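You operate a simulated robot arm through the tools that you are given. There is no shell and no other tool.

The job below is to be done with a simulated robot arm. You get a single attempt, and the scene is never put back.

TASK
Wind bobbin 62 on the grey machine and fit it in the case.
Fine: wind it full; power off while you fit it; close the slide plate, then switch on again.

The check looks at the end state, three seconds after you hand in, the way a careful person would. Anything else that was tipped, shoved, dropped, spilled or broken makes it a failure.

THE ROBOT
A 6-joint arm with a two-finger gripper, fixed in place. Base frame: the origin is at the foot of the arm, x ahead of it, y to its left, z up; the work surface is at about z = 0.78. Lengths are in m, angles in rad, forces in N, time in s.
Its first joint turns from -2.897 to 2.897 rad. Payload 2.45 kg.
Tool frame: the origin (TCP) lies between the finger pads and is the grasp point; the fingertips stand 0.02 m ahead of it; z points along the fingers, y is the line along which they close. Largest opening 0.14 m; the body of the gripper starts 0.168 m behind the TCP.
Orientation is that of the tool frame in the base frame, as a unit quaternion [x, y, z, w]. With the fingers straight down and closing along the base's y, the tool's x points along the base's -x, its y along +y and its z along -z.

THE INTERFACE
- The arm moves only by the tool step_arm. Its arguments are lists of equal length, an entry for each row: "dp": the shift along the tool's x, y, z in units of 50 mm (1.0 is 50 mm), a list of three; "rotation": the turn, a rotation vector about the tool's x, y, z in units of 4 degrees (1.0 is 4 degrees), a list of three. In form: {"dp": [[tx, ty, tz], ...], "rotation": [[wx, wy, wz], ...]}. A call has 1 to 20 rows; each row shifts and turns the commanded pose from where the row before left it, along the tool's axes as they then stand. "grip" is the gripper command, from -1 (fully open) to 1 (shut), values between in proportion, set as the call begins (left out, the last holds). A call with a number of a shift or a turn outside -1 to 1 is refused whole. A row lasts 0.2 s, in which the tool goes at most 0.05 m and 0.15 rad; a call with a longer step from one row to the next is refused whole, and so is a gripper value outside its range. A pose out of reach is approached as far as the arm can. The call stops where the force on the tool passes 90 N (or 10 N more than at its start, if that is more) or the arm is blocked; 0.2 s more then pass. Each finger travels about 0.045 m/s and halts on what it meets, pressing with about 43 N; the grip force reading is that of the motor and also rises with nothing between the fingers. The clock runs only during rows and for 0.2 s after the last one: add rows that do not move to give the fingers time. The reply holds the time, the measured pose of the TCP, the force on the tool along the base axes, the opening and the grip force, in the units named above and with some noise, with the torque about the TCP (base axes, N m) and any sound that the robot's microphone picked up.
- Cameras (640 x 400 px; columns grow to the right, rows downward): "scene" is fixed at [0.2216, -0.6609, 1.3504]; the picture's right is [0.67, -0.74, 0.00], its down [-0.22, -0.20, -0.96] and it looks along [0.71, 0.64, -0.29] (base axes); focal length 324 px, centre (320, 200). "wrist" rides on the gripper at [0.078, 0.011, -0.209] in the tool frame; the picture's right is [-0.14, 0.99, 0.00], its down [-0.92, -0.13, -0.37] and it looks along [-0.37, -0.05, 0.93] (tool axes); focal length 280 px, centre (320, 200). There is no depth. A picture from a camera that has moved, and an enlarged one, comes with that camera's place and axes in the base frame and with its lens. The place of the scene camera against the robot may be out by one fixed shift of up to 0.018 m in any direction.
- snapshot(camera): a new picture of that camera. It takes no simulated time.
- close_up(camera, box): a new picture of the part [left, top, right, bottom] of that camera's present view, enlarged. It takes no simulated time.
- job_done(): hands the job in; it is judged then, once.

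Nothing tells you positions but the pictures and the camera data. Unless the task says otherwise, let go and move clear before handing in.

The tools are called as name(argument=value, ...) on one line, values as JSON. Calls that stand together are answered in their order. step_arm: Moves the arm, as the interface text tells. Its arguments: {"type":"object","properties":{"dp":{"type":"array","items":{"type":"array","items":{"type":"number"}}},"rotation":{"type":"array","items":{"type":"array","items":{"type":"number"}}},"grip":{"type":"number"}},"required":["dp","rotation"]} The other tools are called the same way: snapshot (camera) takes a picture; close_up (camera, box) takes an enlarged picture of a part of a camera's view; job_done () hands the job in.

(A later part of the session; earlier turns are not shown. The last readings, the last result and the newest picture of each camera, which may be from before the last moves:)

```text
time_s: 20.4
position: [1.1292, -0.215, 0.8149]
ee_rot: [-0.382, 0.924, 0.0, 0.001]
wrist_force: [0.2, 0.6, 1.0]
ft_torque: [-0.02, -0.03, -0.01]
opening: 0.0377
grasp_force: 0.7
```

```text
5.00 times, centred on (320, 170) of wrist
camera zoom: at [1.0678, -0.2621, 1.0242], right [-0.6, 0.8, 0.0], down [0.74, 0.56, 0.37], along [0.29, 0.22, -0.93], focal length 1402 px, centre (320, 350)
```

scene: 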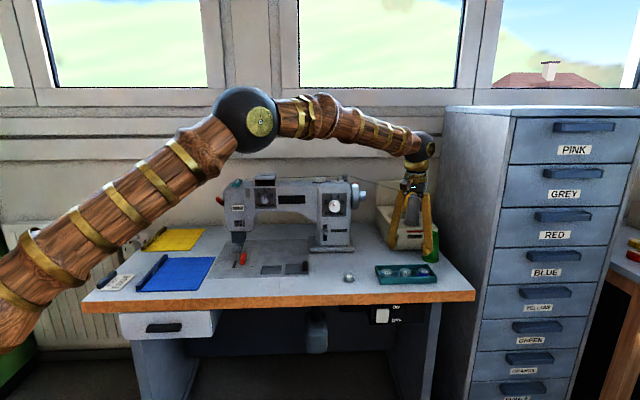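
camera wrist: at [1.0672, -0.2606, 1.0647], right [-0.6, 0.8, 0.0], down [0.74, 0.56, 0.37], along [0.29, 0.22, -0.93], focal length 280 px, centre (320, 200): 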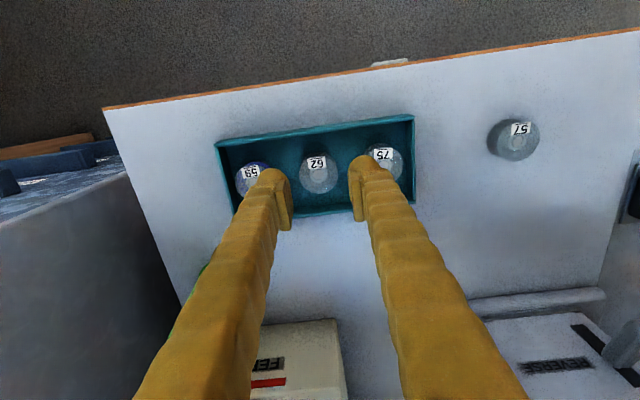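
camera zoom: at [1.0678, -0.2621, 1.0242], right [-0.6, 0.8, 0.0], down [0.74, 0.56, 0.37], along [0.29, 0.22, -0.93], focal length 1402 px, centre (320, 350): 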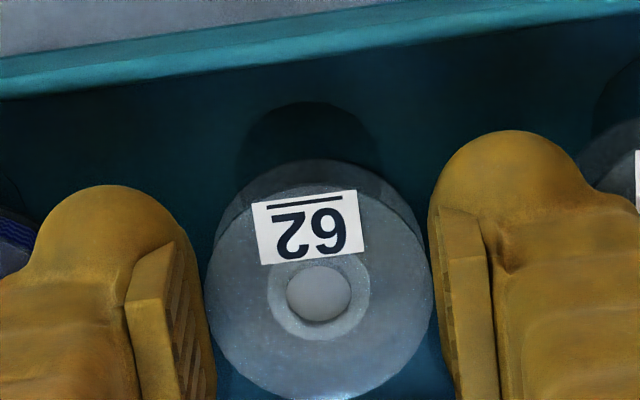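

The neighbouring bobbins sit close enough to touch the finger sides, so closing along the row is a poor choice. I'll lift straight up and turn 30° so each finger enters the wider gap between a neighbour and the tray wall.

step_arm(dp=[[0, 0, 0], [0, 0, 0], [0, 0, -0.4], [0, 0, -0.4], [0, 0, 0], [0, 0, 0], [0, 0, 0], [0, 0, 0], [0, 0, 0], [0, 0, 0], [0, 0, 0], [0, 0, 0], [0, 0, 0]], rotation=[[0, 0, 0], [0, 0, 0], [0, 0, 0], [0, 0, 0], [0, 0, 0.9375], [0, 0, 0.9375], [0, 0, 0.9375], [0, 0, 0.9375], [0, 0, 0.9375], [0, 0, 0.9375], [0, 0, 0.9375], [0, 0, 0.9375], [0, 0, 0]], grip=0.395)

close_up(camera="wrist", box=[224, 110, 416, 230])

close_up(camera="scene", box=[374, 250, 438, 290])

```text
time_s: 23.2
position: [1.1284, -0.215, 0.8539]
ee_rot: [-0.13, 0.992, 0.0, 0.0]
wrist_force: [0.5, 0.0, 0.2]
ft_torque: [-0.01, -0.03, -0.01]
opening: 0.0423
grasp_force: 0.1
```

```text
3.33 times, centred on (320, 170) of wrist
camera zoom: at [1.052, -0.2243, 1.0639], right [-0.12, 0.99, 0.0], down [0.92, 0.11, 0.37], along [0.37, 0.05, -0.93], focal length 935 px, centre (320, 300)
```

zoom: 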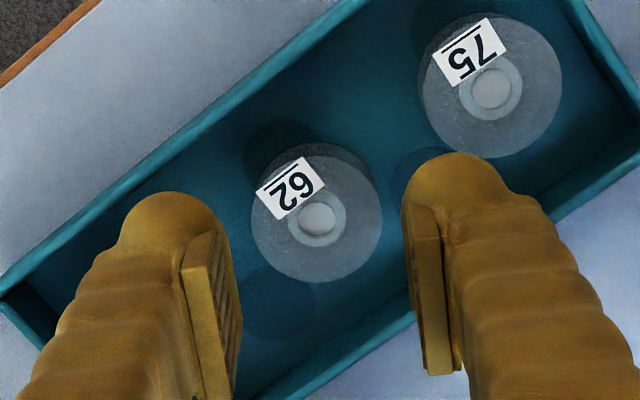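

```text
10.00 times, centred on (406, 270) of scene
camera zoom: at [0.2216, -0.6609, 1.3504], right [0.67, -0.74, 0.0], down [-0.22, -0.2, -0.96], along [0.71, 0.64, -0.29], focal length 3236 px, centre (-540, -500)
```

zoom: 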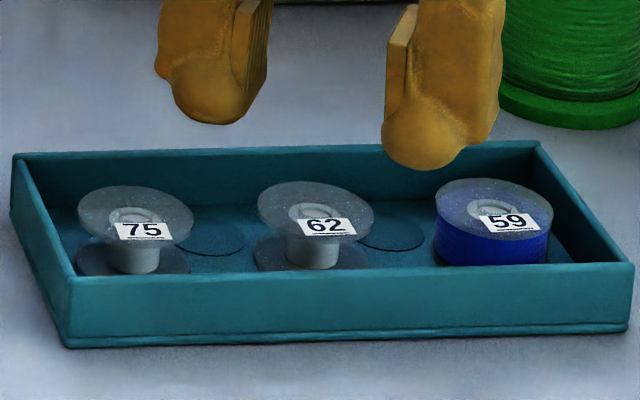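

Bobbin 62 is centred to within 1–2 mm and each finger now heads for open floor. I'll nudge and descend in steps, watching the force.

step_arm(dp=[[0.03, -0.016, 0.2], [0, 0, 0.3], [0, 0, 0.25], [0, 0, 0]], rotation=[[0, 0, 0], [0, 0, 0], [0, 0, 0], [0, 0, 0]], grip=0.37)

step_arm(dp=[[0, 0, 0.03], [0, 0, 0.03], [0, 0, 0]], rotation=[[0, 0, 0], [0, 0, 0], [0, 0, 0]])

close_up(camera="scene", box=[380, 258, 430, 290])

close_up(camera="wrist", box=[224, 110, 416, 230])

```text
time_s: 24.2
position: [1.1267, -0.2166, 0.8165]
ee_rot: [-0.131, 0.991, 0.001, 0.0]
wrist_force: [-0.2, 0.3, 0.3]
ft_torque: [-0.03, 0.02, 0.02]
opening: 0.0442
grasp_force: 0.2
```

```text
time_s: 25.0
position: [1.1278, -0.2159, 0.8136]
ee_rot: [-0.131, 0.991, 0.0, -0.001]
wrist_force: [0.6, -0.3, 4.8]
ft_torque: [0.02, -0.03, 0.01]
opening: 0.0443
grasp_force: 0.0
```

```text
12.50 times, centred on (405, 274) of scene
camera zoom: at [0.2216, -0.6609, 1.3504], right [0.67, -0.74, 0.0], down [-0.22, -0.2, -0.96], along [0.71, 0.64, -0.29], focal length 4045 px, centre (-742, -725)
```

zoom: 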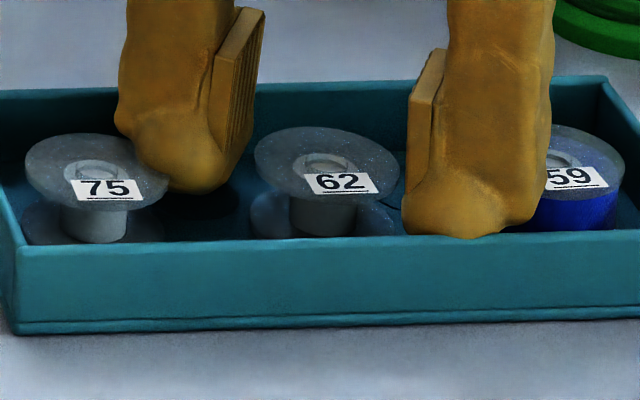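

```text
3.33 times, centred on (320, 170) of wrist
camera zoom: at [1.0504, -0.2256, 1.0234], right [-0.12, 0.99, 0.0], down [0.92, 0.12, 0.37], along [0.37, 0.05, -0.93], focal length 935 px, centre (320, 300)
```

zoom: 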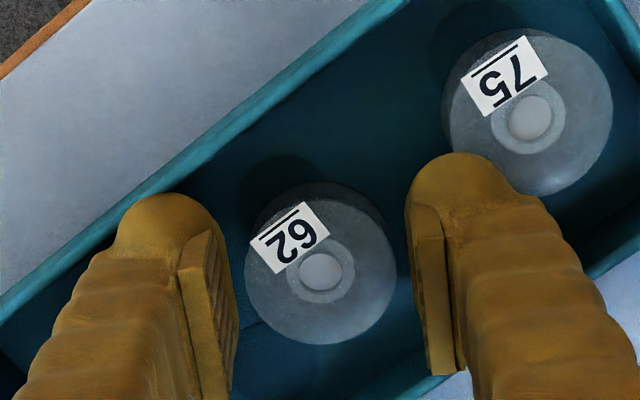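

Contact again begins at the same height with the neighbours clear, so that is the tray floor. I'll unload slightly and close in steps here.

step_arm(dp=[[0, 0, -0.02], [0, 0, 0], [0, 0, 0]], rotation=[[0, 0, 0], [0, 0, 0], [0, 0, 0]], grip=0.45)

step_arm(dp=[[0, 0, 0], [0, 0, 0]], rotation=[[0, 0, 0], [0, 0, 0]], grip=0.48)

close_up(camera="scene", box=[380, 258, 430, 290])

close_up(camera="wrist", box=[224, 110, 416, 230])

```text
time_s: 25.8
position: [1.1268, -0.2157, 0.8146]
ee_rot: [-0.13, 0.991, 0.0, 0.0]
wrist_force: [0.2, 0.1, 0.0]
ft_torque: [0.01, -0.03, 0.02]
opening: 0.0383
grasp_force: 0.0
```

```text
time_s: 26.4
position: [1.1277, -0.2157, 0.8142]
ee_rot: [-0.131, 0.991, 0.0, 0.0]
wrist_force: [-0.2, -0.2, -1.1]
ft_torque: [-0.01, -0.02, 0.0]
opening: 0.0375
grasp_force: 3.5
```

```text
12.50 times, centred on (405, 274) of scene
camera zoom: at [0.2216, -0.6609, 1.3504], right [0.67, -0.74, 0.0], down [-0.22, -0.2, -0.96], along [0.71, 0.64, -0.29], focal length 4045 px, centre (-742, -725)
```

zoom: 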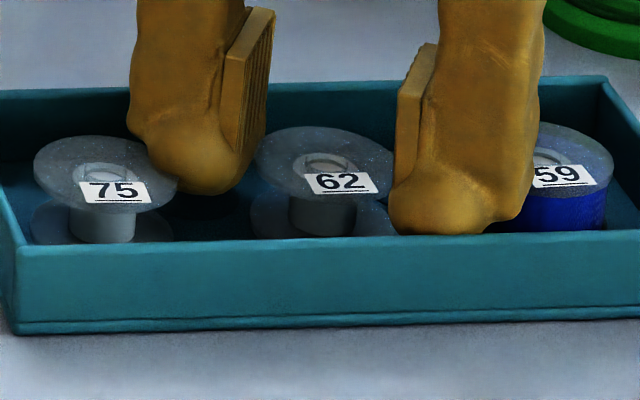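

```text
3.33 times, centred on (320, 170) of wrist
camera zoom: at [1.0505, -0.2256, 1.0243], right [-0.12, 0.99, 0.0], down [0.92, 0.12, 0.37], along [0.37, 0.05, -0.93], focal length 935 px, centre (320, 300)
```

zoom: 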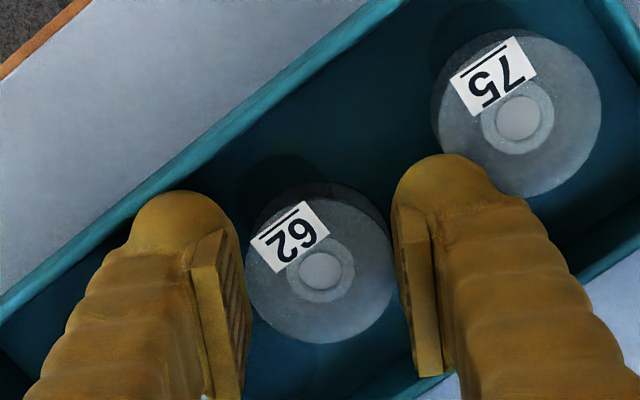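

The fingers now stop at 37.5 mm with a rising grip force, so they are holding bobbin 62. I'll squeeze a bit more and check it stays put before lifting.

step_arm(dp=[[0, 0, 0], [0, 0, 0]], rotation=[[0, 0, 0], [0, 0, 0]], grip=0.54)

close_up(camera="wrist", box=[224, 110, 416, 230])

```text
time_s: 27.0
position: [1.1267, -0.2166, 0.8149]
ee_rot: [-0.13, 0.991, 0.0, 0.0]
wrist_force: [-0.3, 0.7, -0.8]
ft_torque: [0.02, 0.0, 0.0]
opening: 0.0354
grasp_force: 38.9
```

```text
3.33 times, centred on (320, 170) of wrist
camera zoom: at [1.0505, -0.2256, 1.0243], right [-0.12, 0.99, 0.0], down [0.92, 0.12, 0.37], along [0.37, 0.05, -0.93], focal length 935 px, centre (320, 300)
```

zoom: 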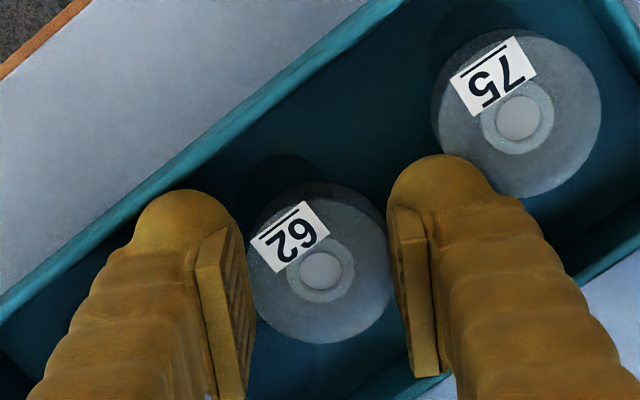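

Grip force is near full with no vertical push, and the bobbin looks level. I'll lift a little and check.

step_arm(dp=[[0, 0, -0.1], [0, 0, -0.1], [0, 0, -0.2], [0, 0, 0]], rotation=[[0, 0, 0], [0, 0, 0], [0, 0, 0], [0, 0, 0]], grip=0.6)

close_up(camera="wrist", box=[224, 110, 416, 230])

close_up(camera="scene", box=[374, 245, 438, 285])

```text
time_s: 28.0
position: [1.1272, -0.2164, 0.8352]
ee_rot: [-0.13, 0.992, 0.0, 0.0]
wrist_force: [0.7, 0.2, 0.2]
ft_torque: [-0.02, 0.01, -0.05]
opening: 0.0282
grasp_force: 0.1
```

```text
3.33 times, centred on (320, 170) of wrist
camera zoom: at [1.0508, -0.226, 1.0447], right [-0.12, 0.99, 0.0], down [0.92, 0.12, 0.37], along [0.37, 0.05, -0.93], focal length 935 px, centre (320, 300)
```

zoom: 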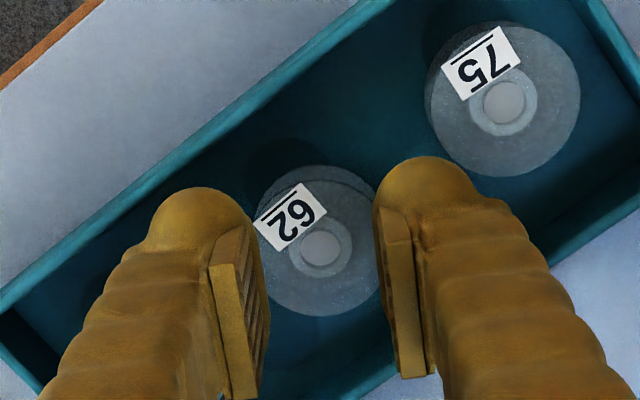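

```text
10.00 times, centred on (406, 265) of scene
camera zoom: at [0.2216, -0.6609, 1.3504], right [0.67, -0.74, 0.0], down [-0.22, -0.2, -0.96], along [0.71, 0.64, -0.29], focal length 3236 px, centre (-540, -450)
```

zoom: 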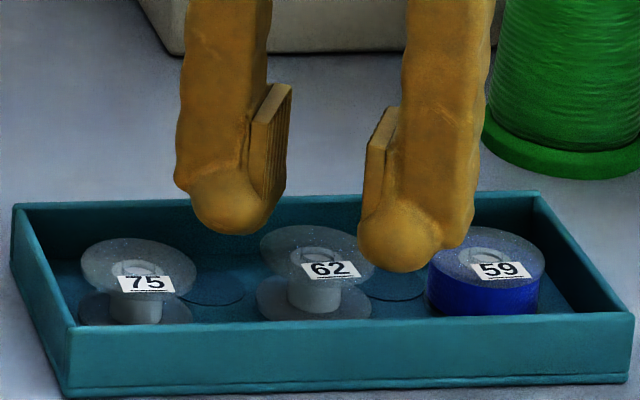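

It slipped: only the rounded finger ends touched the flange, because the ribbed pads end about 14 mm above the tips. Tilting the tool strongly lets the pad corners reach nearly as low as the tips, so I'll back up and tilt to about 58°.

step_arm(dp=[[0, 0, -0.7], [0, 0, -0.6], [0, 0, 0], [0, 0, 0], [0, 0, 0], [0, 0, 0], [0, 0, 0], [0, 0, 0], [0, 0, 0], [0, 0, 0], [0, 0, 0], [0, 0, 0], [0, 0, 0], [0, 0, 0], [0, 0, 0], [0, 0, 0], [0, 0, 0], [0, 0, 0], [0, 0, 0], [0, 0, 0]], rotation=[[0, 0, 0.6], [0, 0, 0.65], [0, -0.9, 0], [0, -0.9, 0], [0, -0.9, 0], [0, -0.9, 0], [0, -0.9, 0], [0, -0.9, 0], [0, -0.9, 0], [0, -0.9, 0], [0, -0.9, 0], [0, -0.9, 0], [0, -0.9, 0], [0, -0.9, 0], [0, -0.9, 0], [0, -0.9, 0], [0, -0.9, 0], [0, -0.9, 0], [0, 0, 0], [0, 0, 0]], grip=0.36)

snapshot(camera="wrist")

snapshot(camera="scene")

```text
time_s: 32.2
position: [1.1286, -0.2151, 0.8993]
ee_rot: [-0.076, 0.873, 0.042, 0.48]
wrist_force: [0.4, 0.8, 1.1]
ft_torque: [0.02, -0.01, -0.01]
opening: 0.0449
grasp_force: 0.0
```

```text
taken
camera wrist: at [0.9125, -0.243, 0.9464], right [-0.1, 0.99, 0.12], down [0.2, -0.09, 0.97], along [0.97, 0.12, -0.19], focal length 280 px, centre (320, 200)
```

wrist: 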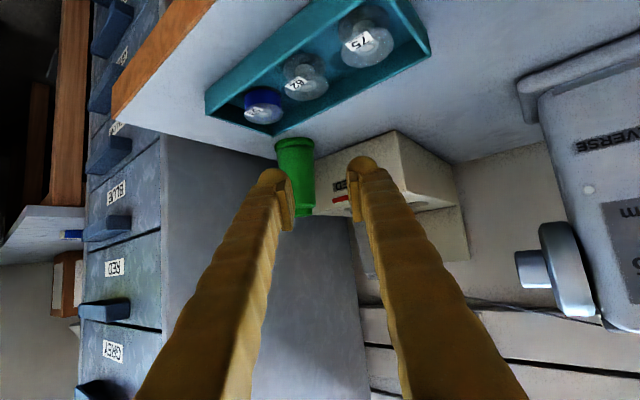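

```text
taken
```

scene: 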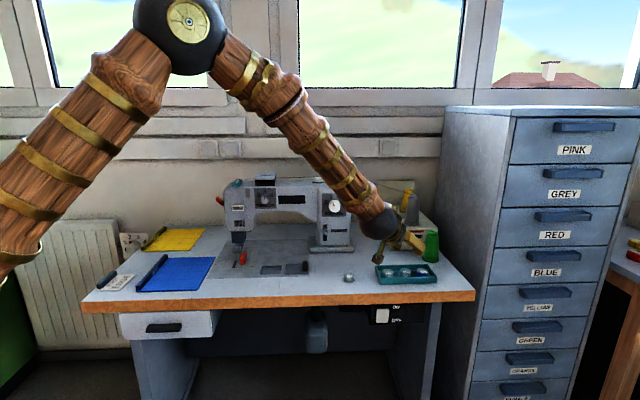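

close_up(camera="wrist", box=[224, 20, 416, 140])

close_up(camera="wrist", box=[224, 120, 416, 240])

close_up(camera="scene", box=[358, 220, 438, 290])

```text
3.33 times, centred on (320, 80) of wrist
camera zoom: at [0.9125, -0.243, 0.9464], right [-0.1, 0.99, 0.12], down [0.2, -0.09, 0.97], along [0.97, 0.12, -0.19], focal length 935 px, centre (320, 600)
```

zoom: 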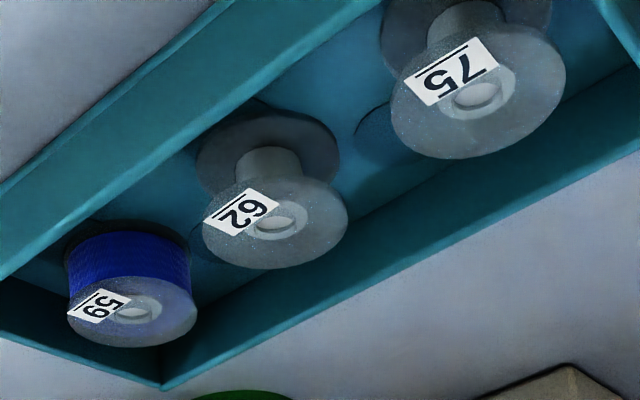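

```text
3.33 times, centred on (320, 180) of wrist
camera zoom: at [0.9125, -0.243, 0.9464], right [-0.1, 0.99, 0.12], down [0.2, -0.09, 0.97], along [0.97, 0.12, -0.19], focal length 935 px, centre (320, 267)
```

zoom: 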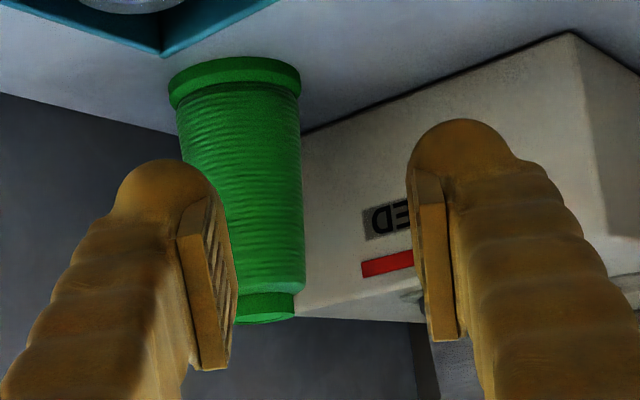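

```text
5.71 times, centred on (398, 255) of scene
camera zoom: at [0.2216, -0.6609, 1.3504], right [0.67, -0.74, 0.0], down [-0.22, -0.2, -0.96], along [0.71, 0.64, -0.29], focal length 1849 px, centre (-126, -114)
```

zoom: 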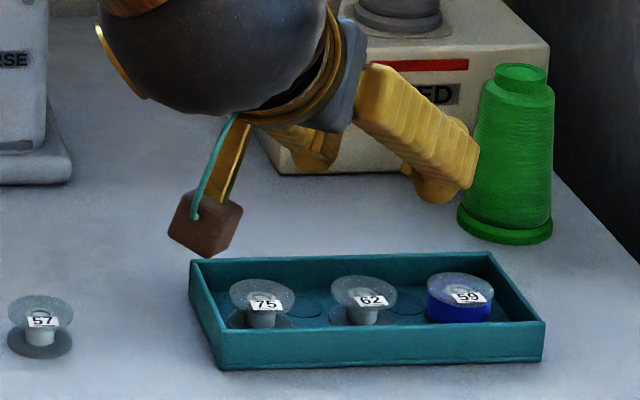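

With the tilted view I can place the flange top at about z = 0.8025 and bobbin 62's axis at about (1.1325, -0.2153). I'll move the tilted fingers to straddle it just above, with a 42 mm opening, and check alignment.

step_arm(dp=[[0.444, -0.007, 0.406], [0.444, -0.007, 0.406], [0, 0, 0], [0, 0, 0]], rotation=[[0, 0, 0], [0, 0, 0], [0, 0, 0], [0, 0, 0]], grip=0.4)

close_up(camera="wrist", box=[224, 60, 416, 180])

close_up(camera="scene", box=[374, 240, 438, 290])

```text
time_s: 33.2
position: [1.1378, -0.2153, 0.8402]
ee_rot: [-0.077, 0.873, 0.042, 0.48]
wrist_force: [0.3, -0.3, 0.7]
ft_torque: [0.01, 0.02, -0.01]
opening: 0.042
grasp_force: 0.0
```

```text
3.33 times, centred on (320, 120) of wrist
camera zoom: at [0.9222, -0.2424, 0.8876], right [-0.1, 0.99, 0.12], down [0.2, -0.09, 0.97], along [0.97, 0.12, -0.19], focal length 935 px, centre (320, 467)
```

zoom: 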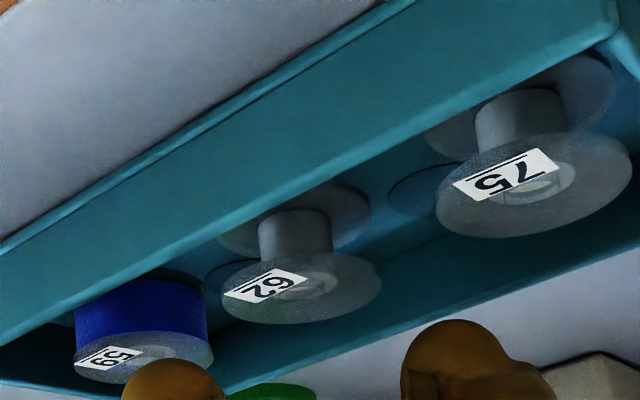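

```text
8.00 times, centred on (406, 265) of scene
camera zoom: at [0.2216, -0.6609, 1.3504], right [0.67, -0.74, 0.0], down [-0.22, -0.2, -0.96], along [0.71, 0.64, -0.29], focal length 2589 px, centre (-368, -320)
```

zoom: 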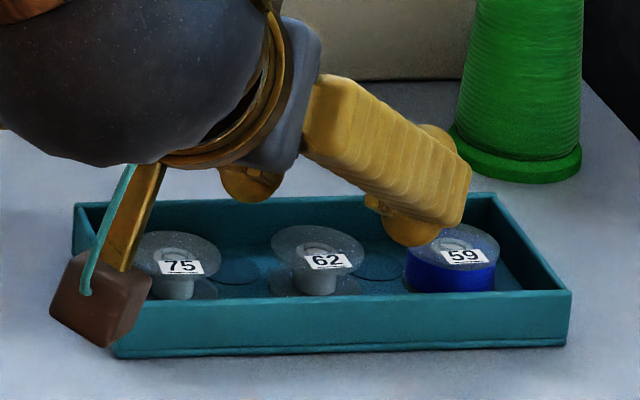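

Alignment is within a millimetre. Descending vertically with the tilted fingers, in small steps with the force watched.

step_arm(dp=[[0.17, 0, 0.1], [0.17, 0, 0.1], [0.06, 0, 0.04], [0, 0, 0]], rotation=[[0, 0, 0], [0, 0, 0], [0, 0, 0], [0, 0, 0]])

close_up(camera="wrist", box=[224, 100, 416, 220])

close_up(camera="scene", box=[374, 250, 438, 290])

```text
time_s: 34.2
position: [1.139, -0.2156, 0.8185]
ee_rot: [-0.076, 0.873, 0.042, 0.48]
wrist_force: [-6.5, -2.2, 14.1]
ft_torque: [0.46, -0.01, 0.19]
opening: 0.0423
grasp_force: 0.6
```

```text
3.33 times, centred on (320, 160) of wrist
camera zoom: at [0.9221, -0.242, 0.8648], right [-0.1, 0.99, 0.12], down [0.2, -0.09, 0.98], along [0.97, 0.12, -0.19], focal length 935 px, centre (320, 333)
```

zoom: 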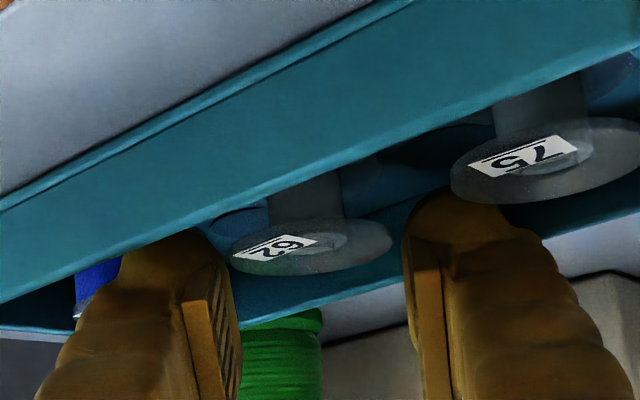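

```text
10.00 times, centred on (406, 270) of scene
camera zoom: at [0.2216, -0.6609, 1.3504], right [0.67, -0.74, 0.0], down [-0.22, -0.2, -0.96], along [0.71, 0.64, -0.29], focal length 3236 px, centre (-540, -500)
```

zoom: 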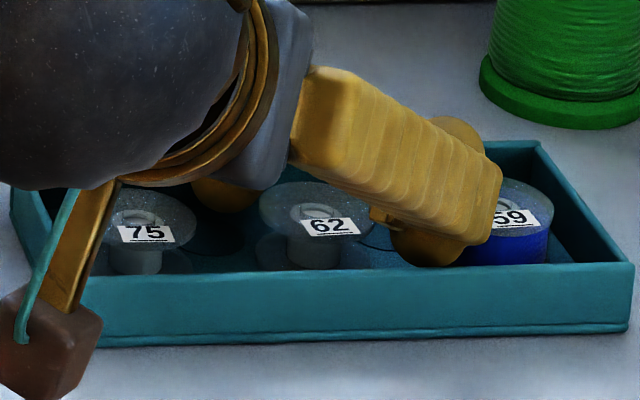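

The rear finger tip is touching the tray's back wall in this tilted pose, so I'll back out. A vertical approach turned 35° off the row, with a tighter opening, leaves the most room and should let the finger ends pass under the top flange.

step_arm(dp=[[-0.506, 0, -0.322], [-0.506, 0, -0.322], [0, 0, 0], [0, 0, 0], [0, 0, 0], [0, 0, 0], [0, 0, 0], [0, 0, 0], [0, 0, 0], [0, 0, 0], [0, 0, 0], [0, 0, 0], [0, 0, 0], [0, 0, 0], [0, 0, 0], [0, 0, 0], [0, 0, 0], [0, 0, 0], [0, 0, 0]], rotation=[[0, 0, 0], [0, 0, 0], [0, 0.9, 0], [0, 0.9, 0], [0, 0.9, 0], [0, 0.9, 0], [0, 0.9, 0], [0, 0.9, 0], [0, 0.9, 0], [0, 0.9, 0], [0, 0.9, 0], [0, 0.9, 0], [0, 0.9, 0], [0, 0.9, 0], [0, 0.9, 0], [0, 0.9, 0], [0, 0.9, 0], [0, 0.9, 0], [0, 0, 0]], grip=0.4)

close_up(camera="wrist", box=[224, 90, 416, 210])

close_up(camera="scene", box=[374, 230, 438, 290])

```text
time_s: 38.2
position: [1.1378, -0.2169, 0.8762]
ee_rot: [-0.087, 0.996, 0.001, -0.001]
wrist_force: [-0.2, -0.2, 0.1]
ft_torque: [0.0, -0.01, 0.0]
opening: 0.042
grasp_force: 0.0
```

```text
3.33 times, centred on (320, 150) of wrist
camera zoom: at [1.0602, -0.2183, 1.0866], right [-0.04, 1.0, 0.0], down [0.93, 0.03, 0.37], along [0.37, 0.01, -0.93], focal length 935 px, centre (320, 367)
```

zoom: 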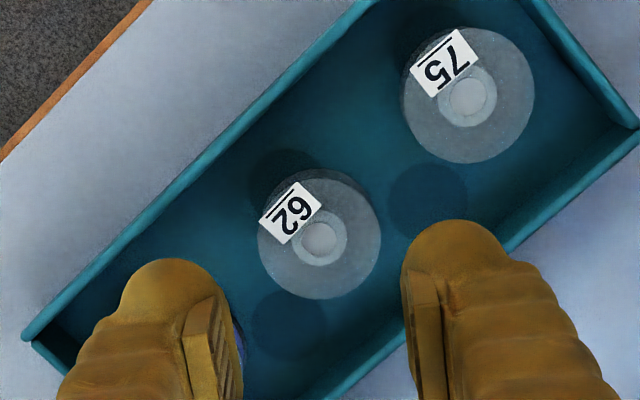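

```text
6.67 times, centred on (406, 260) of scene
camera zoom: at [0.2216, -0.6609, 1.3504], right [0.67, -0.74, 0.0], down [-0.22, -0.2, -0.96], along [0.71, 0.64, -0.29], focal length 2157 px, centre (-253, -200)
```

zoom: 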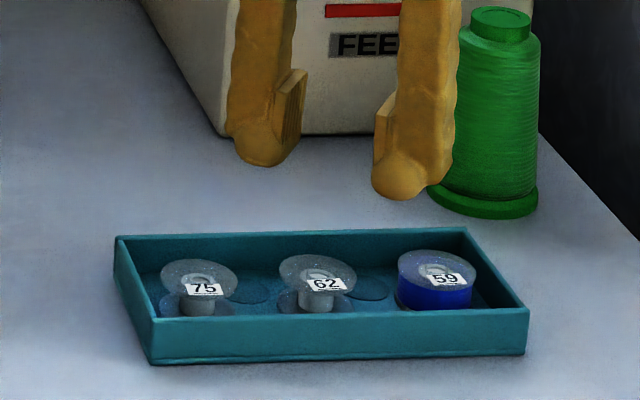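

Now I understand the finger ends: a rounded inner tip projects about 9 mm below a thicker outer part, and that outer part was landing on the neighbouring flanges. A shallow, strongly tilted grip (yaw 15°, tilt 62°, placed a little further in) should bring the pads onto the top flange without touching neighbours or walls.

step_arm(dp=[[0, 0, 0], [0, 0, 0], [0.054, 0.062, 0.52], [0, 0, 0], [0, 0, 0], [0, 0, 0], [0, 0, 0], [0, 0, 0], [0, 0, 0], [0, 0, 0], [0, 0, 0], [0, 0, 0], [0, 0, 0], [0, 0, 0], [0, 0, 0], [0, 0, 0], [0, 0, 0], [0, 0, 0], [0, 0, 0], [0, 0, 0]], rotation=[[0, 0, -0.625], [0, 0, -0.625], [0, -0.969, 0], [0, -0.969, 0], [0, -0.969, 0], [0, -0.969, 0], [0, -0.969, 0], [0, -0.969, 0], [0, -0.969, 0], [0, -0.969, 0], [0, -0.969, 0], [0, -0.969, 0], [0, -0.969, 0], [0, -0.969, 0], [0, -0.969, 0], [0, -0.969, 0], [0, -0.969, 0], [0, -0.969, 0], [0, 0, 0], [0, 0, 0]], grip=0.38)

close_up(camera="wrist", box=[224, 60, 416, 180])

close_up(camera="scene", box=[374, 240, 438, 290])

```text
time_s: 42.4
position: [1.1355, -0.2128, 0.8507]
ee_rot: [-0.112, 0.849, 0.068, 0.511]
wrist_force: [0.4, -0.7, -0.1]
ft_torque: [0.0, 0.02, -0.02]
opening: 0.0433
grasp_force: 0.0
```

```text
3.33 times, centred on (320, 120) of wrist
camera zoom: at [0.9195, -0.2593, 0.8803], right [-0.19, 0.97, 0.12], down [0.13, -0.1, 0.99], along [0.97, 0.21, -0.11], focal length 935 px, centre (320, 467)
```

zoom: 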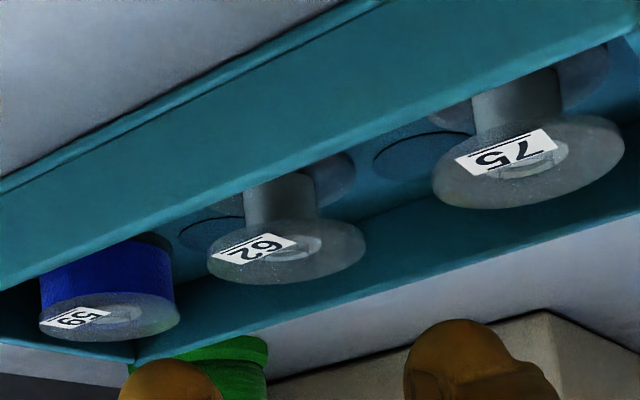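

```text
8.00 times, centred on (406, 265) of scene
camera zoom: at [0.2216, -0.6609, 1.3504], right [0.67, -0.74, 0.0], down [-0.22, -0.2, -0.96], along [0.71, 0.64, -0.29], focal length 2589 px, centre (-368, -320)
```

zoom: 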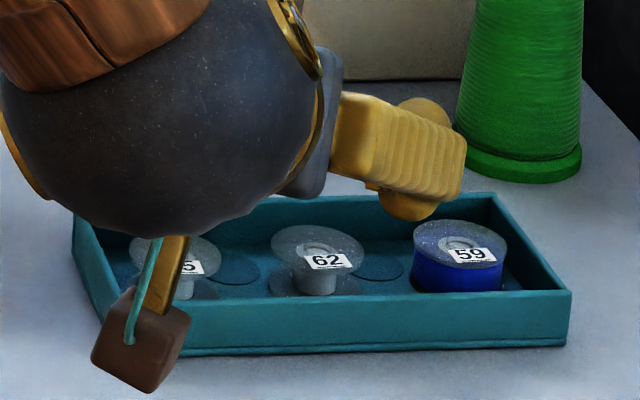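

Alignment: the bobbin is about 1.7 mm to one side and 1.4 mm too far in. I'll correct that and descend to just above the gripping depth.

step_arm(dp=[[0.013, -0.034, -0.024], [0.2, 0, 0.1], [0.2, 0, 0.1], [0.131, 0, 0.08], [0, 0, 0]], rotation=[[0, 0, 0], [0, 0, 0], [0, 0, 0], [0, 0, 0], [0, 0, 0]])

close_up(camera="wrist", box=[224, 100, 416, 220])

close_up(camera="scene", box=[374, 250, 438, 290])

```text
time_s: 43.6
position: [1.1342, -0.2149, 0.8208]
ee_rot: [-0.112, 0.85, 0.068, 0.511]
wrist_force: [-0.4, 0.5, -0.5]
ft_torque: [0.03, 0.02, 0.01]
opening: 0.0431
grasp_force: 0.0
```

```text
3.33 times, centred on (320, 160) of wrist
camera zoom: at [0.9184, -0.2613, 0.8506], right [-0.19, 0.97, 0.12], down [0.13, -0.1, 0.99], along [0.97, 0.21, -0.11], focal length 935 px, centre (320, 333)
```

zoom: 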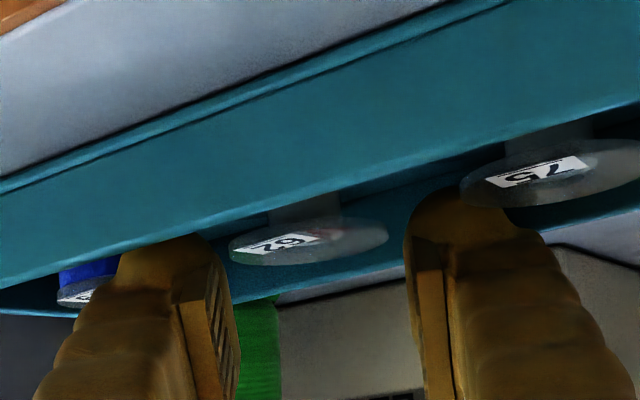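

```text
10.00 times, centred on (406, 270) of scene
camera zoom: at [0.2216, -0.6609, 1.3504], right [0.67, -0.74, 0.0], down [-0.22, -0.2, -0.96], along [0.71, 0.64, -0.29], focal length 3236 px, centre (-540, -500)
```

zoom: 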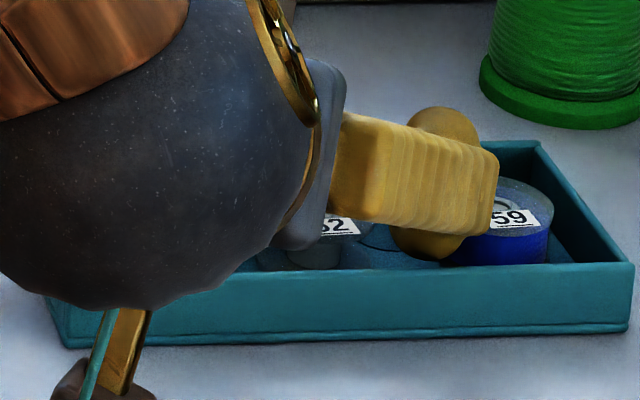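

No contact and the flange sits between the pads within half a millimetre. I'll go 4 mm deeper and begin closing gently.

step_arm(dp=[[0.035, 0, 0.0187], [0.035, 0, 0.0187], [0, 0, 0]], rotation=[[0, 0, 0], [0, 0, 0], [0, 0, 0]])

step_arm(dp=[[0, 0, 0], [0, 0, 0]], rotation=[[0, 0, 0], [0, 0, 0]], grip=0.45)

step_arm(dp=[[0, 0, 0], [0, 0, 0]], rotation=[[0, 0, 0], [0, 0, 0]], grip=0.5)

close_up(camera="wrist", box=[224, 100, 416, 220])

close_up(camera="scene", box=[374, 250, 438, 290])

```text
time_s: 44.4
position: [1.1331, -0.2149, 0.8181]
ee_rot: [-0.112, 0.849, 0.068, 0.512]
wrist_force: [-0.2, 0.6, 0.4]
ft_torque: [-0.02, 0.01, -0.01]
opening: 0.0435
grasp_force: 0.1
```

```text
time_s: 45.0
position: [1.1329, -0.2142, 0.8159]
ee_rot: [-0.111, 0.85, 0.067, 0.511]
wrist_force: [-0.2, -0.5, 0.0]
ft_torque: [0.01, 0.01, -0.01]
opening: 0.0385
grasp_force: 0.0
```

```text
time_s: 45.6
position: [1.1332, -0.2146, 0.817]
ee_rot: [-0.112, 0.85, 0.067, 0.511]
wrist_force: [0.4, 0.2, 0.4]
ft_torque: [0.05, 0.01, 0.02]
opening: 0.0349
grasp_force: 0.1
```

```text
3.33 times, centred on (320, 160) of wrist
camera zoom: at [0.9181, -0.2616, 0.846], right [-0.19, 0.97, 0.12], down [0.14, -0.1, 0.99], along [0.97, 0.21, -0.11], focal length 935 px, centre (320, 333)
```

zoom: 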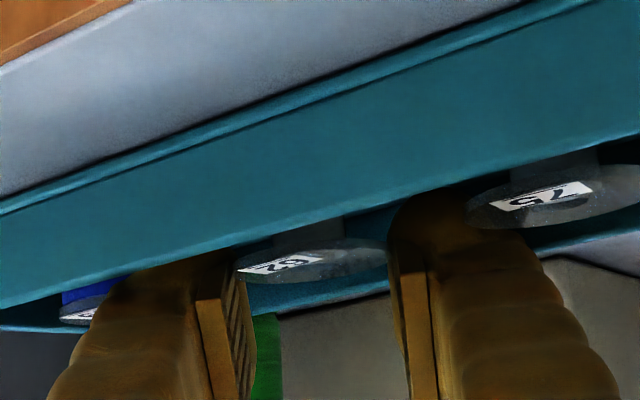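

```text
10.00 times, centred on (406, 270) of scene
camera zoom: at [0.2216, -0.6609, 1.3504], right [0.67, -0.74, 0.0], down [-0.22, -0.2, -0.96], along [0.71, 0.64, -0.29], focal length 3236 px, centre (-540, -500)
```

zoom: 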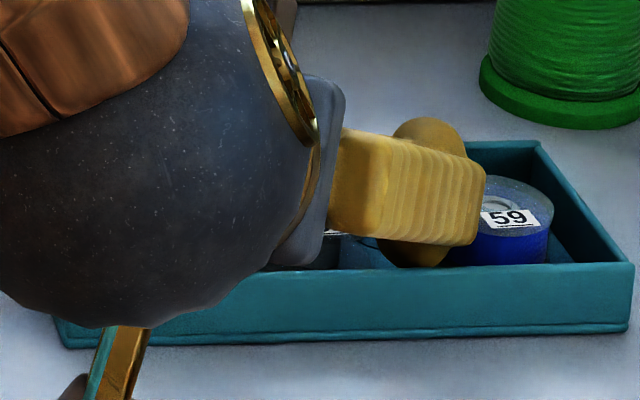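

The fingers closed to 35 mm without touching the flange, so the pads are still slightly too high. I'll reopen, go deeper in small steps while watching for contact, then close again.

step_arm(dp=[[0, 0, 0], [0, 0, 0], [0, 0, 0]], rotation=[[0, 0, 0], [0, 0, 0], [0, 0, 0]], grip=0.4)

step_arm(dp=[[0.0353, 0, 0.0187], [0.0353, 0, 0.0187], [0, 0, 0]], rotation=[[0, 0, 0], [0, 0, 0], [0, 0, 0]])

step_arm(dp=[[0.0353, 0, 0.0187], [0, 0, 0]], rotation=[[0, 0, 0], [0, 0, 0]])

```text
time_s: 46.4
position: [1.1329, -0.2138, 0.8172]
ee_rot: [-0.112, 0.849, 0.068, 0.511]
wrist_force: [0.2, -1.0, 0.5]
ft_torque: [0.03, 0.01, 0.0]
opening: 0.042
grasp_force: 0.1
```

```text
time_s: 47.2
position: [1.133, -0.2149, 0.8122]
ee_rot: [-0.112, 0.85, 0.068, 0.511]
wrist_force: [0.1, 0.2, 0.1]
ft_torque: [0.0, -0.02, 0.05]
opening: 0.0419
grasp_force: 0.2
```

```text
time_s: 47.8
position: [1.1338, -0.214, 0.8113]
ee_rot: [-0.112, 0.849, 0.068, 0.512]
wrist_force: [0.4, 0.1, 0.6]
ft_torque: [-0.03, 0.01, -0.03]
opening: 0.0417
grasp_force: 0.1
```

step_arm(dp=[[0.0353, 0, 0.0187], [0, 0, 0]], rotation=[[0, 0, 0], [0, 0, 0]])

close_up(camera="wrist", box=[240, 120, 400, 220])

close_up(camera="scene", box=[374, 250, 438, 290])

```text
time_s: 48.4
position: [1.1334, -0.2152, 0.81]
ee_rot: [-0.112, 0.85, 0.067, 0.511]
wrist_force: [2.5, 0.1, 6.5]
ft_torque: [0.1, 0.12, 0.04]
opening: 0.0418
grasp_force: 0.0
```

```text
4.00 times, centred on (320, 170) of wrist
camera zoom: at [0.918, -0.2619, 0.8393], right [-0.19, 0.97, 0.12], down [0.13, -0.1, 0.99], along [0.97, 0.21, -0.11], focal length 1122 px, centre (320, 320)
```

zoom: 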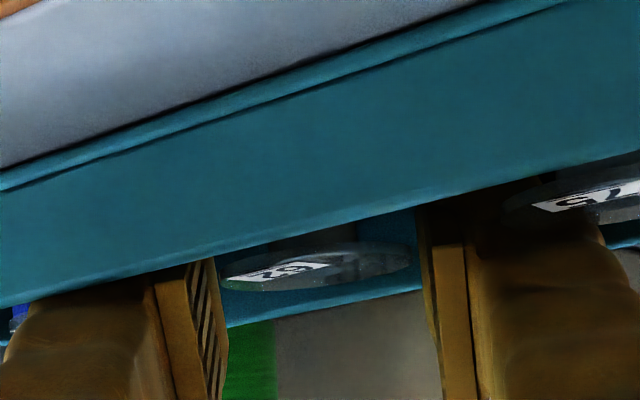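

```text
10.00 times, centred on (406, 270) of scene
camera zoom: at [0.2216, -0.6609, 1.3504], right [0.67, -0.74, 0.0], down [-0.22, -0.2, -0.96], along [0.71, 0.64, -0.29], focal length 3236 px, centre (-540, -500)
```

zoom: 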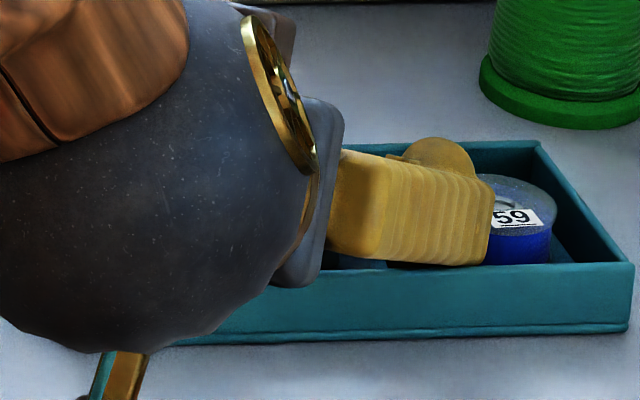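

The pads now overlap the flange height, with only a light touch on the front rim. I'll lift half a millimetre and close in steps.

step_arm(dp=[[-0.0106, 0, -0.0056], [0, 0, 0]], rotation=[[0, 0, 0], [0, 0, 0]], grip=0.45)

step_arm(dp=[[0, 0, 0], [0, 0, 0]], rotation=[[0, 0, 0], [0, 0, 0]], grip=0.5)

close_up(camera="wrist", box=[240, 120, 400, 220])

```text
time_s: 49.0
position: [1.1331, -0.216, 0.8102]
ee_rot: [-0.112, 0.849, 0.068, 0.511]
wrist_force: [1.0, -0.3, 2.3]
ft_torque: [0.06, 0.06, -0.02]
opening: 0.0383
grasp_force: 0.0
```

```text
time_s: 49.6
position: [1.1321, -0.2153, 0.8106]
ee_rot: [-0.111, 0.849, 0.067, 0.511]
wrist_force: [-0.3, 1.3, -0.2]
ft_torque: [-0.01, 0.0, -0.02]
opening: 0.0349
grasp_force: 0.1
```

```text
4.00 times, centred on (320, 170) of wrist
camera zoom: at [0.9177, -0.262, 0.8393], right [-0.19, 0.97, 0.12], down [0.14, -0.1, 0.99], along [0.97, 0.21, -0.11], focal length 1122 px, centre (320, 320)
```

zoom: 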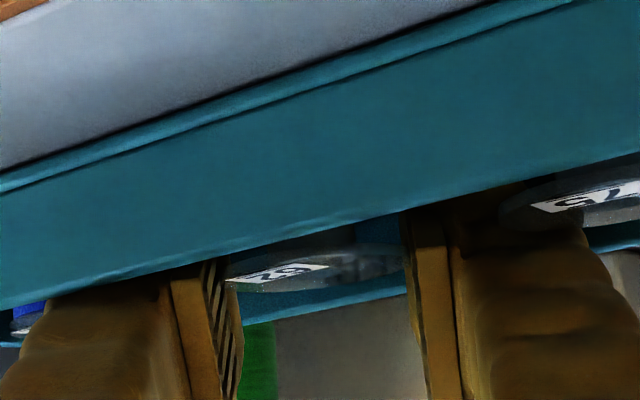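

Still no contact at 35 mm, so my picture of the pad shape is off. I'll reopen, rise clear of the tray, and inspect the fingers closely before trying again.

step_arm(dp=[[0, 0, 0], [0, 0, 0], [-0.5, 0, -0.265], [-0.5, 0, -0.265], [-0.5, 0, -0.265], [0, 0, 0]], rotation=[[0, 0, 0], [0, 0, 0], [0, 0, 0], [0, 0, 0], [0, 0, 0], [0, 0, 0]], grip=0.38)

close_up(camera="wrist", box=[256, 140, 384, 220])

close_up(camera="scene", box=[390, 215, 438, 260])

close_up(camera="scene", box=[374, 240, 438, 290])

```text
time_s: 51.0
position: [1.1325, -0.2146, 0.8942]
ee_rot: [-0.112, 0.849, 0.068, 0.511]
wrist_force: [-0.1, -0.3, -0.1]
ft_torque: [0.01, 0.01, 0.02]
opening: 0.0436
grasp_force: 0.1
```

```text
5.00 times, centred on (320, 180) of wrist
camera zoom: at [0.9183, -0.2619, 0.9236], right [-0.19, 0.97, 0.12], down [0.14, -0.1, 0.99], along [0.97, 0.21, -0.11], focal length 1402 px, centre (320, 300)
```

zoom: 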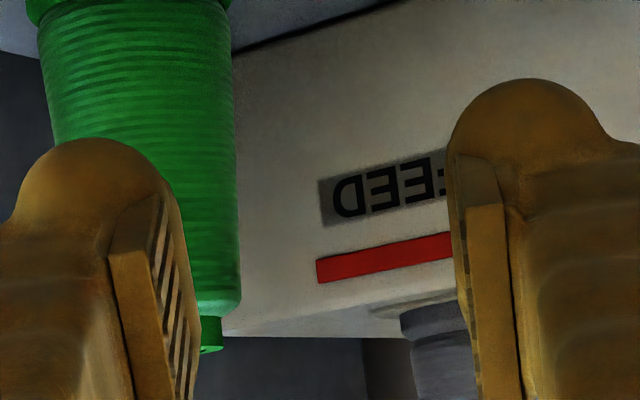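

```text
8.89 times, centred on (414, 238) of scene
camera zoom: at [0.2216, -0.6609, 1.3504], right [0.67, -0.74, 0.0], down [-0.22, -0.2, -0.96], along [0.71, 0.64, -0.29], focal length 2877 px, centre (-516, -133)
```

zoom: 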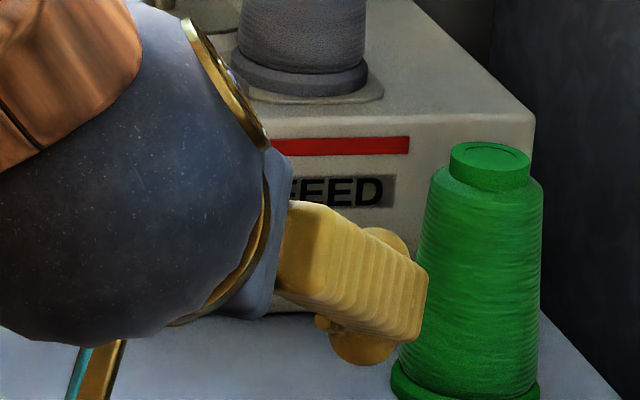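

```text
8.00 times, centred on (406, 265) of scene
camera zoom: at [0.2216, -0.6609, 1.3504], right [0.67, -0.74, 0.0], down [-0.22, -0.2, -0.96], along [0.71, 0.64, -0.29], focal length 2589 px, centre (-368, -320)
```

zoom: 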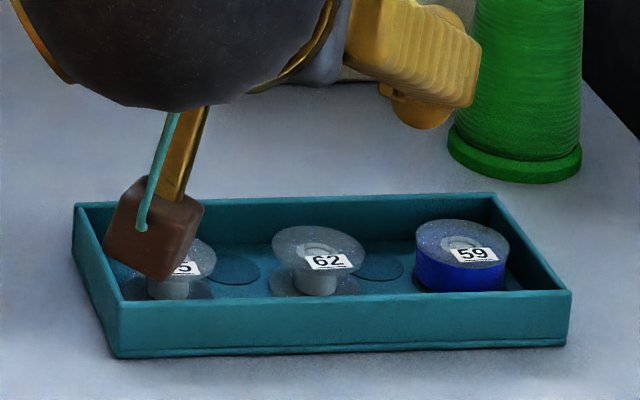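

I only ever commanded 35 mm while the bobbin blocks the fingers at about 35.4 mm, so the last pose may in fact be a good one that needed more closing. I'll return to it and close further.

step_arm(dp=[[0.5, 0, 0.265], [0.5, 0, 0.265], [0.47, 0, 0.249], [0.03, 0, 0.016], [0, 0, 0]], rotation=[[0, 0, 0], [0, 0, 0], [0, 0, 0], [0, 0, 0], [0, 0, 0]], grip=0.4)

step_arm(dp=[[0, 0, 0], [0, 0, 0], [0, 0, 0]], rotation=[[0, 0, 0], [0, 0, 0], [0, 0, 0]], grip=0.56)

close_up(camera="wrist", box=[240, 120, 400, 220])

```text
time_s: 52.2
position: [1.1321, -0.2144, 0.8102]
ee_rot: [-0.112, 0.849, 0.068, 0.512]
wrist_force: [0.8, -0.1, 1.4]
ft_torque: [-0.04, 0.01, 0.0]
opening: 0.042
grasp_force: 0.1
```

```text
time_s: 53.0
position: [1.1324, -0.2152, 0.8105]
ee_rot: [-0.112, 0.849, 0.067, 0.511]
wrist_force: [0.5, -0.4, -0.1]
ft_torque: [0.02, -0.01, 0.01]
opening: 0.0334
grasp_force: 43.1
```

```text
4.00 times, centred on (320, 170) of wrist
camera zoom: at [0.9173, -0.2613, 0.8394], right [-0.19, 0.97, 0.12], down [0.14, -0.1, 0.99], along [0.97, 0.21, -0.11], focal length 1122 px, centre (320, 320)
```

zoom: 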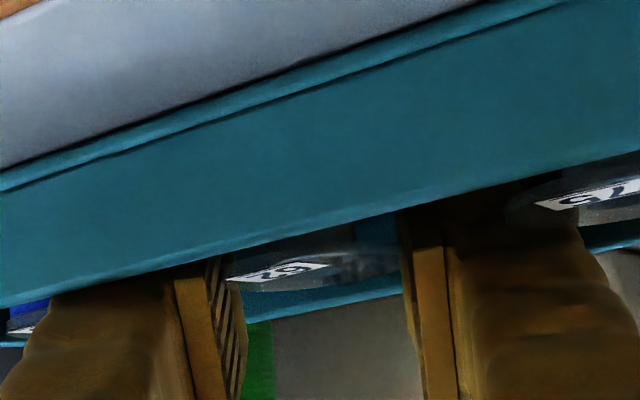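

Now the fingers are blocked at 33.4 mm with 43 N: bobbin 62 is gripped. I'll hold firmly and lift slowly.

step_arm(dp=[[0, 0, 0], [-0.05, 0, -0.0265], [-0.05, 0, -0.0265], [0, 0, 0]], rotation=[[0, 0, 0], [0, 0, 0], [0, 0, 0], [0, 0, 0]], grip=0.8)

close_up(camera="wrist", box=[240, 120, 400, 220])

```text
time_s: 54.0
position: [1.1308, -0.2153, 0.8152]
ee_rot: [-0.112, 0.85, 0.067, 0.511]
wrist_force: [0.4, -0.4, 0.4]
ft_torque: [0.01, 0.02, 0.01]
opening: 0.0332
grasp_force: 42.6
```

```text
4.00 times, centred on (320, 170) of wrist
camera zoom: at [0.9171, -0.2613, 0.8452], right [-0.19, 0.97, 0.12], down [0.14, -0.1, 0.99], along [0.97, 0.21, -0.11], focal length 1122 px, centre (320, 320)
```

zoom: 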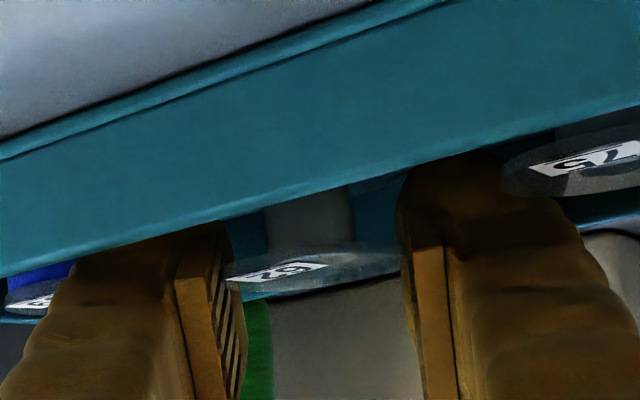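

Bobbin 62 is coming up with the fingers. Lifting it clear of the tray.

step_arm(dp=[[-0.15, 0, -0.0795], [-0.3, 0, -0.159], [-0.3, 0, -0.159], [-0.4, 0, -0.212], [-0.4, 0, -0.212], [0, 0, 0]], rotation=[[0, 0, 0], [0, 0, 0], [0, 0, 0], [0, 0, 0], [0, 0, 0], [0, 0, 0]])

snapshot(camera="wrist")

close_up(camera="scene", box=[366, 220, 446, 290])

```text
time_s: 55.4
position: [1.1324, -0.2155, 0.9039]
ee_rot: [-0.113, 0.849, 0.069, 0.511]
wrist_force: [-0.2, -0.4, -1.4]
ft_torque: [-0.03, 0.01, 0.0]
opening: 0.0335
grasp_force: 43.5
```

```text
taken
camera wrist: at [0.917, -0.2616, 0.9333], right [-0.19, 0.97, 0.12], down [0.14, -0.1, 0.99], along [0.97, 0.21, -0.11], focal length 280 px, centre (320, 200)
```

wrist: 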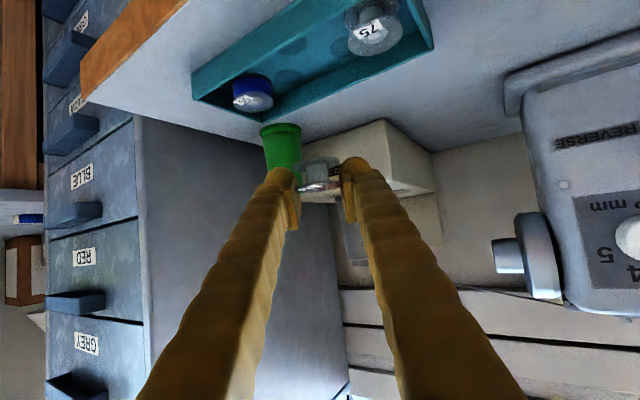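

```text
5.71 times, centred on (406, 255) of scene
camera zoom: at [0.2216, -0.6609, 1.3504], right [0.67, -0.74, 0.0], down [-0.22, -0.2, -0.96], along [0.71, 0.64, -0.29], focal length 1849 px, centre (-171, -114)
```

zoom: 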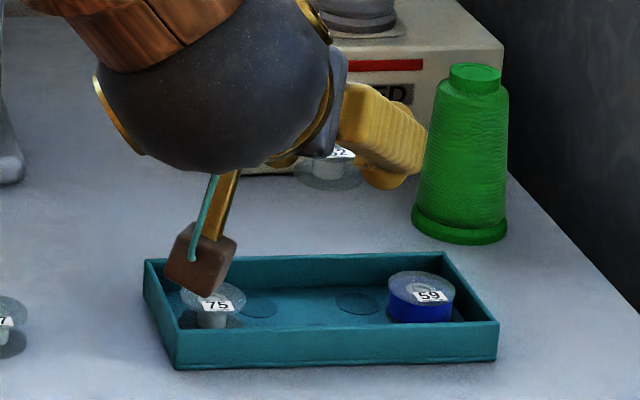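

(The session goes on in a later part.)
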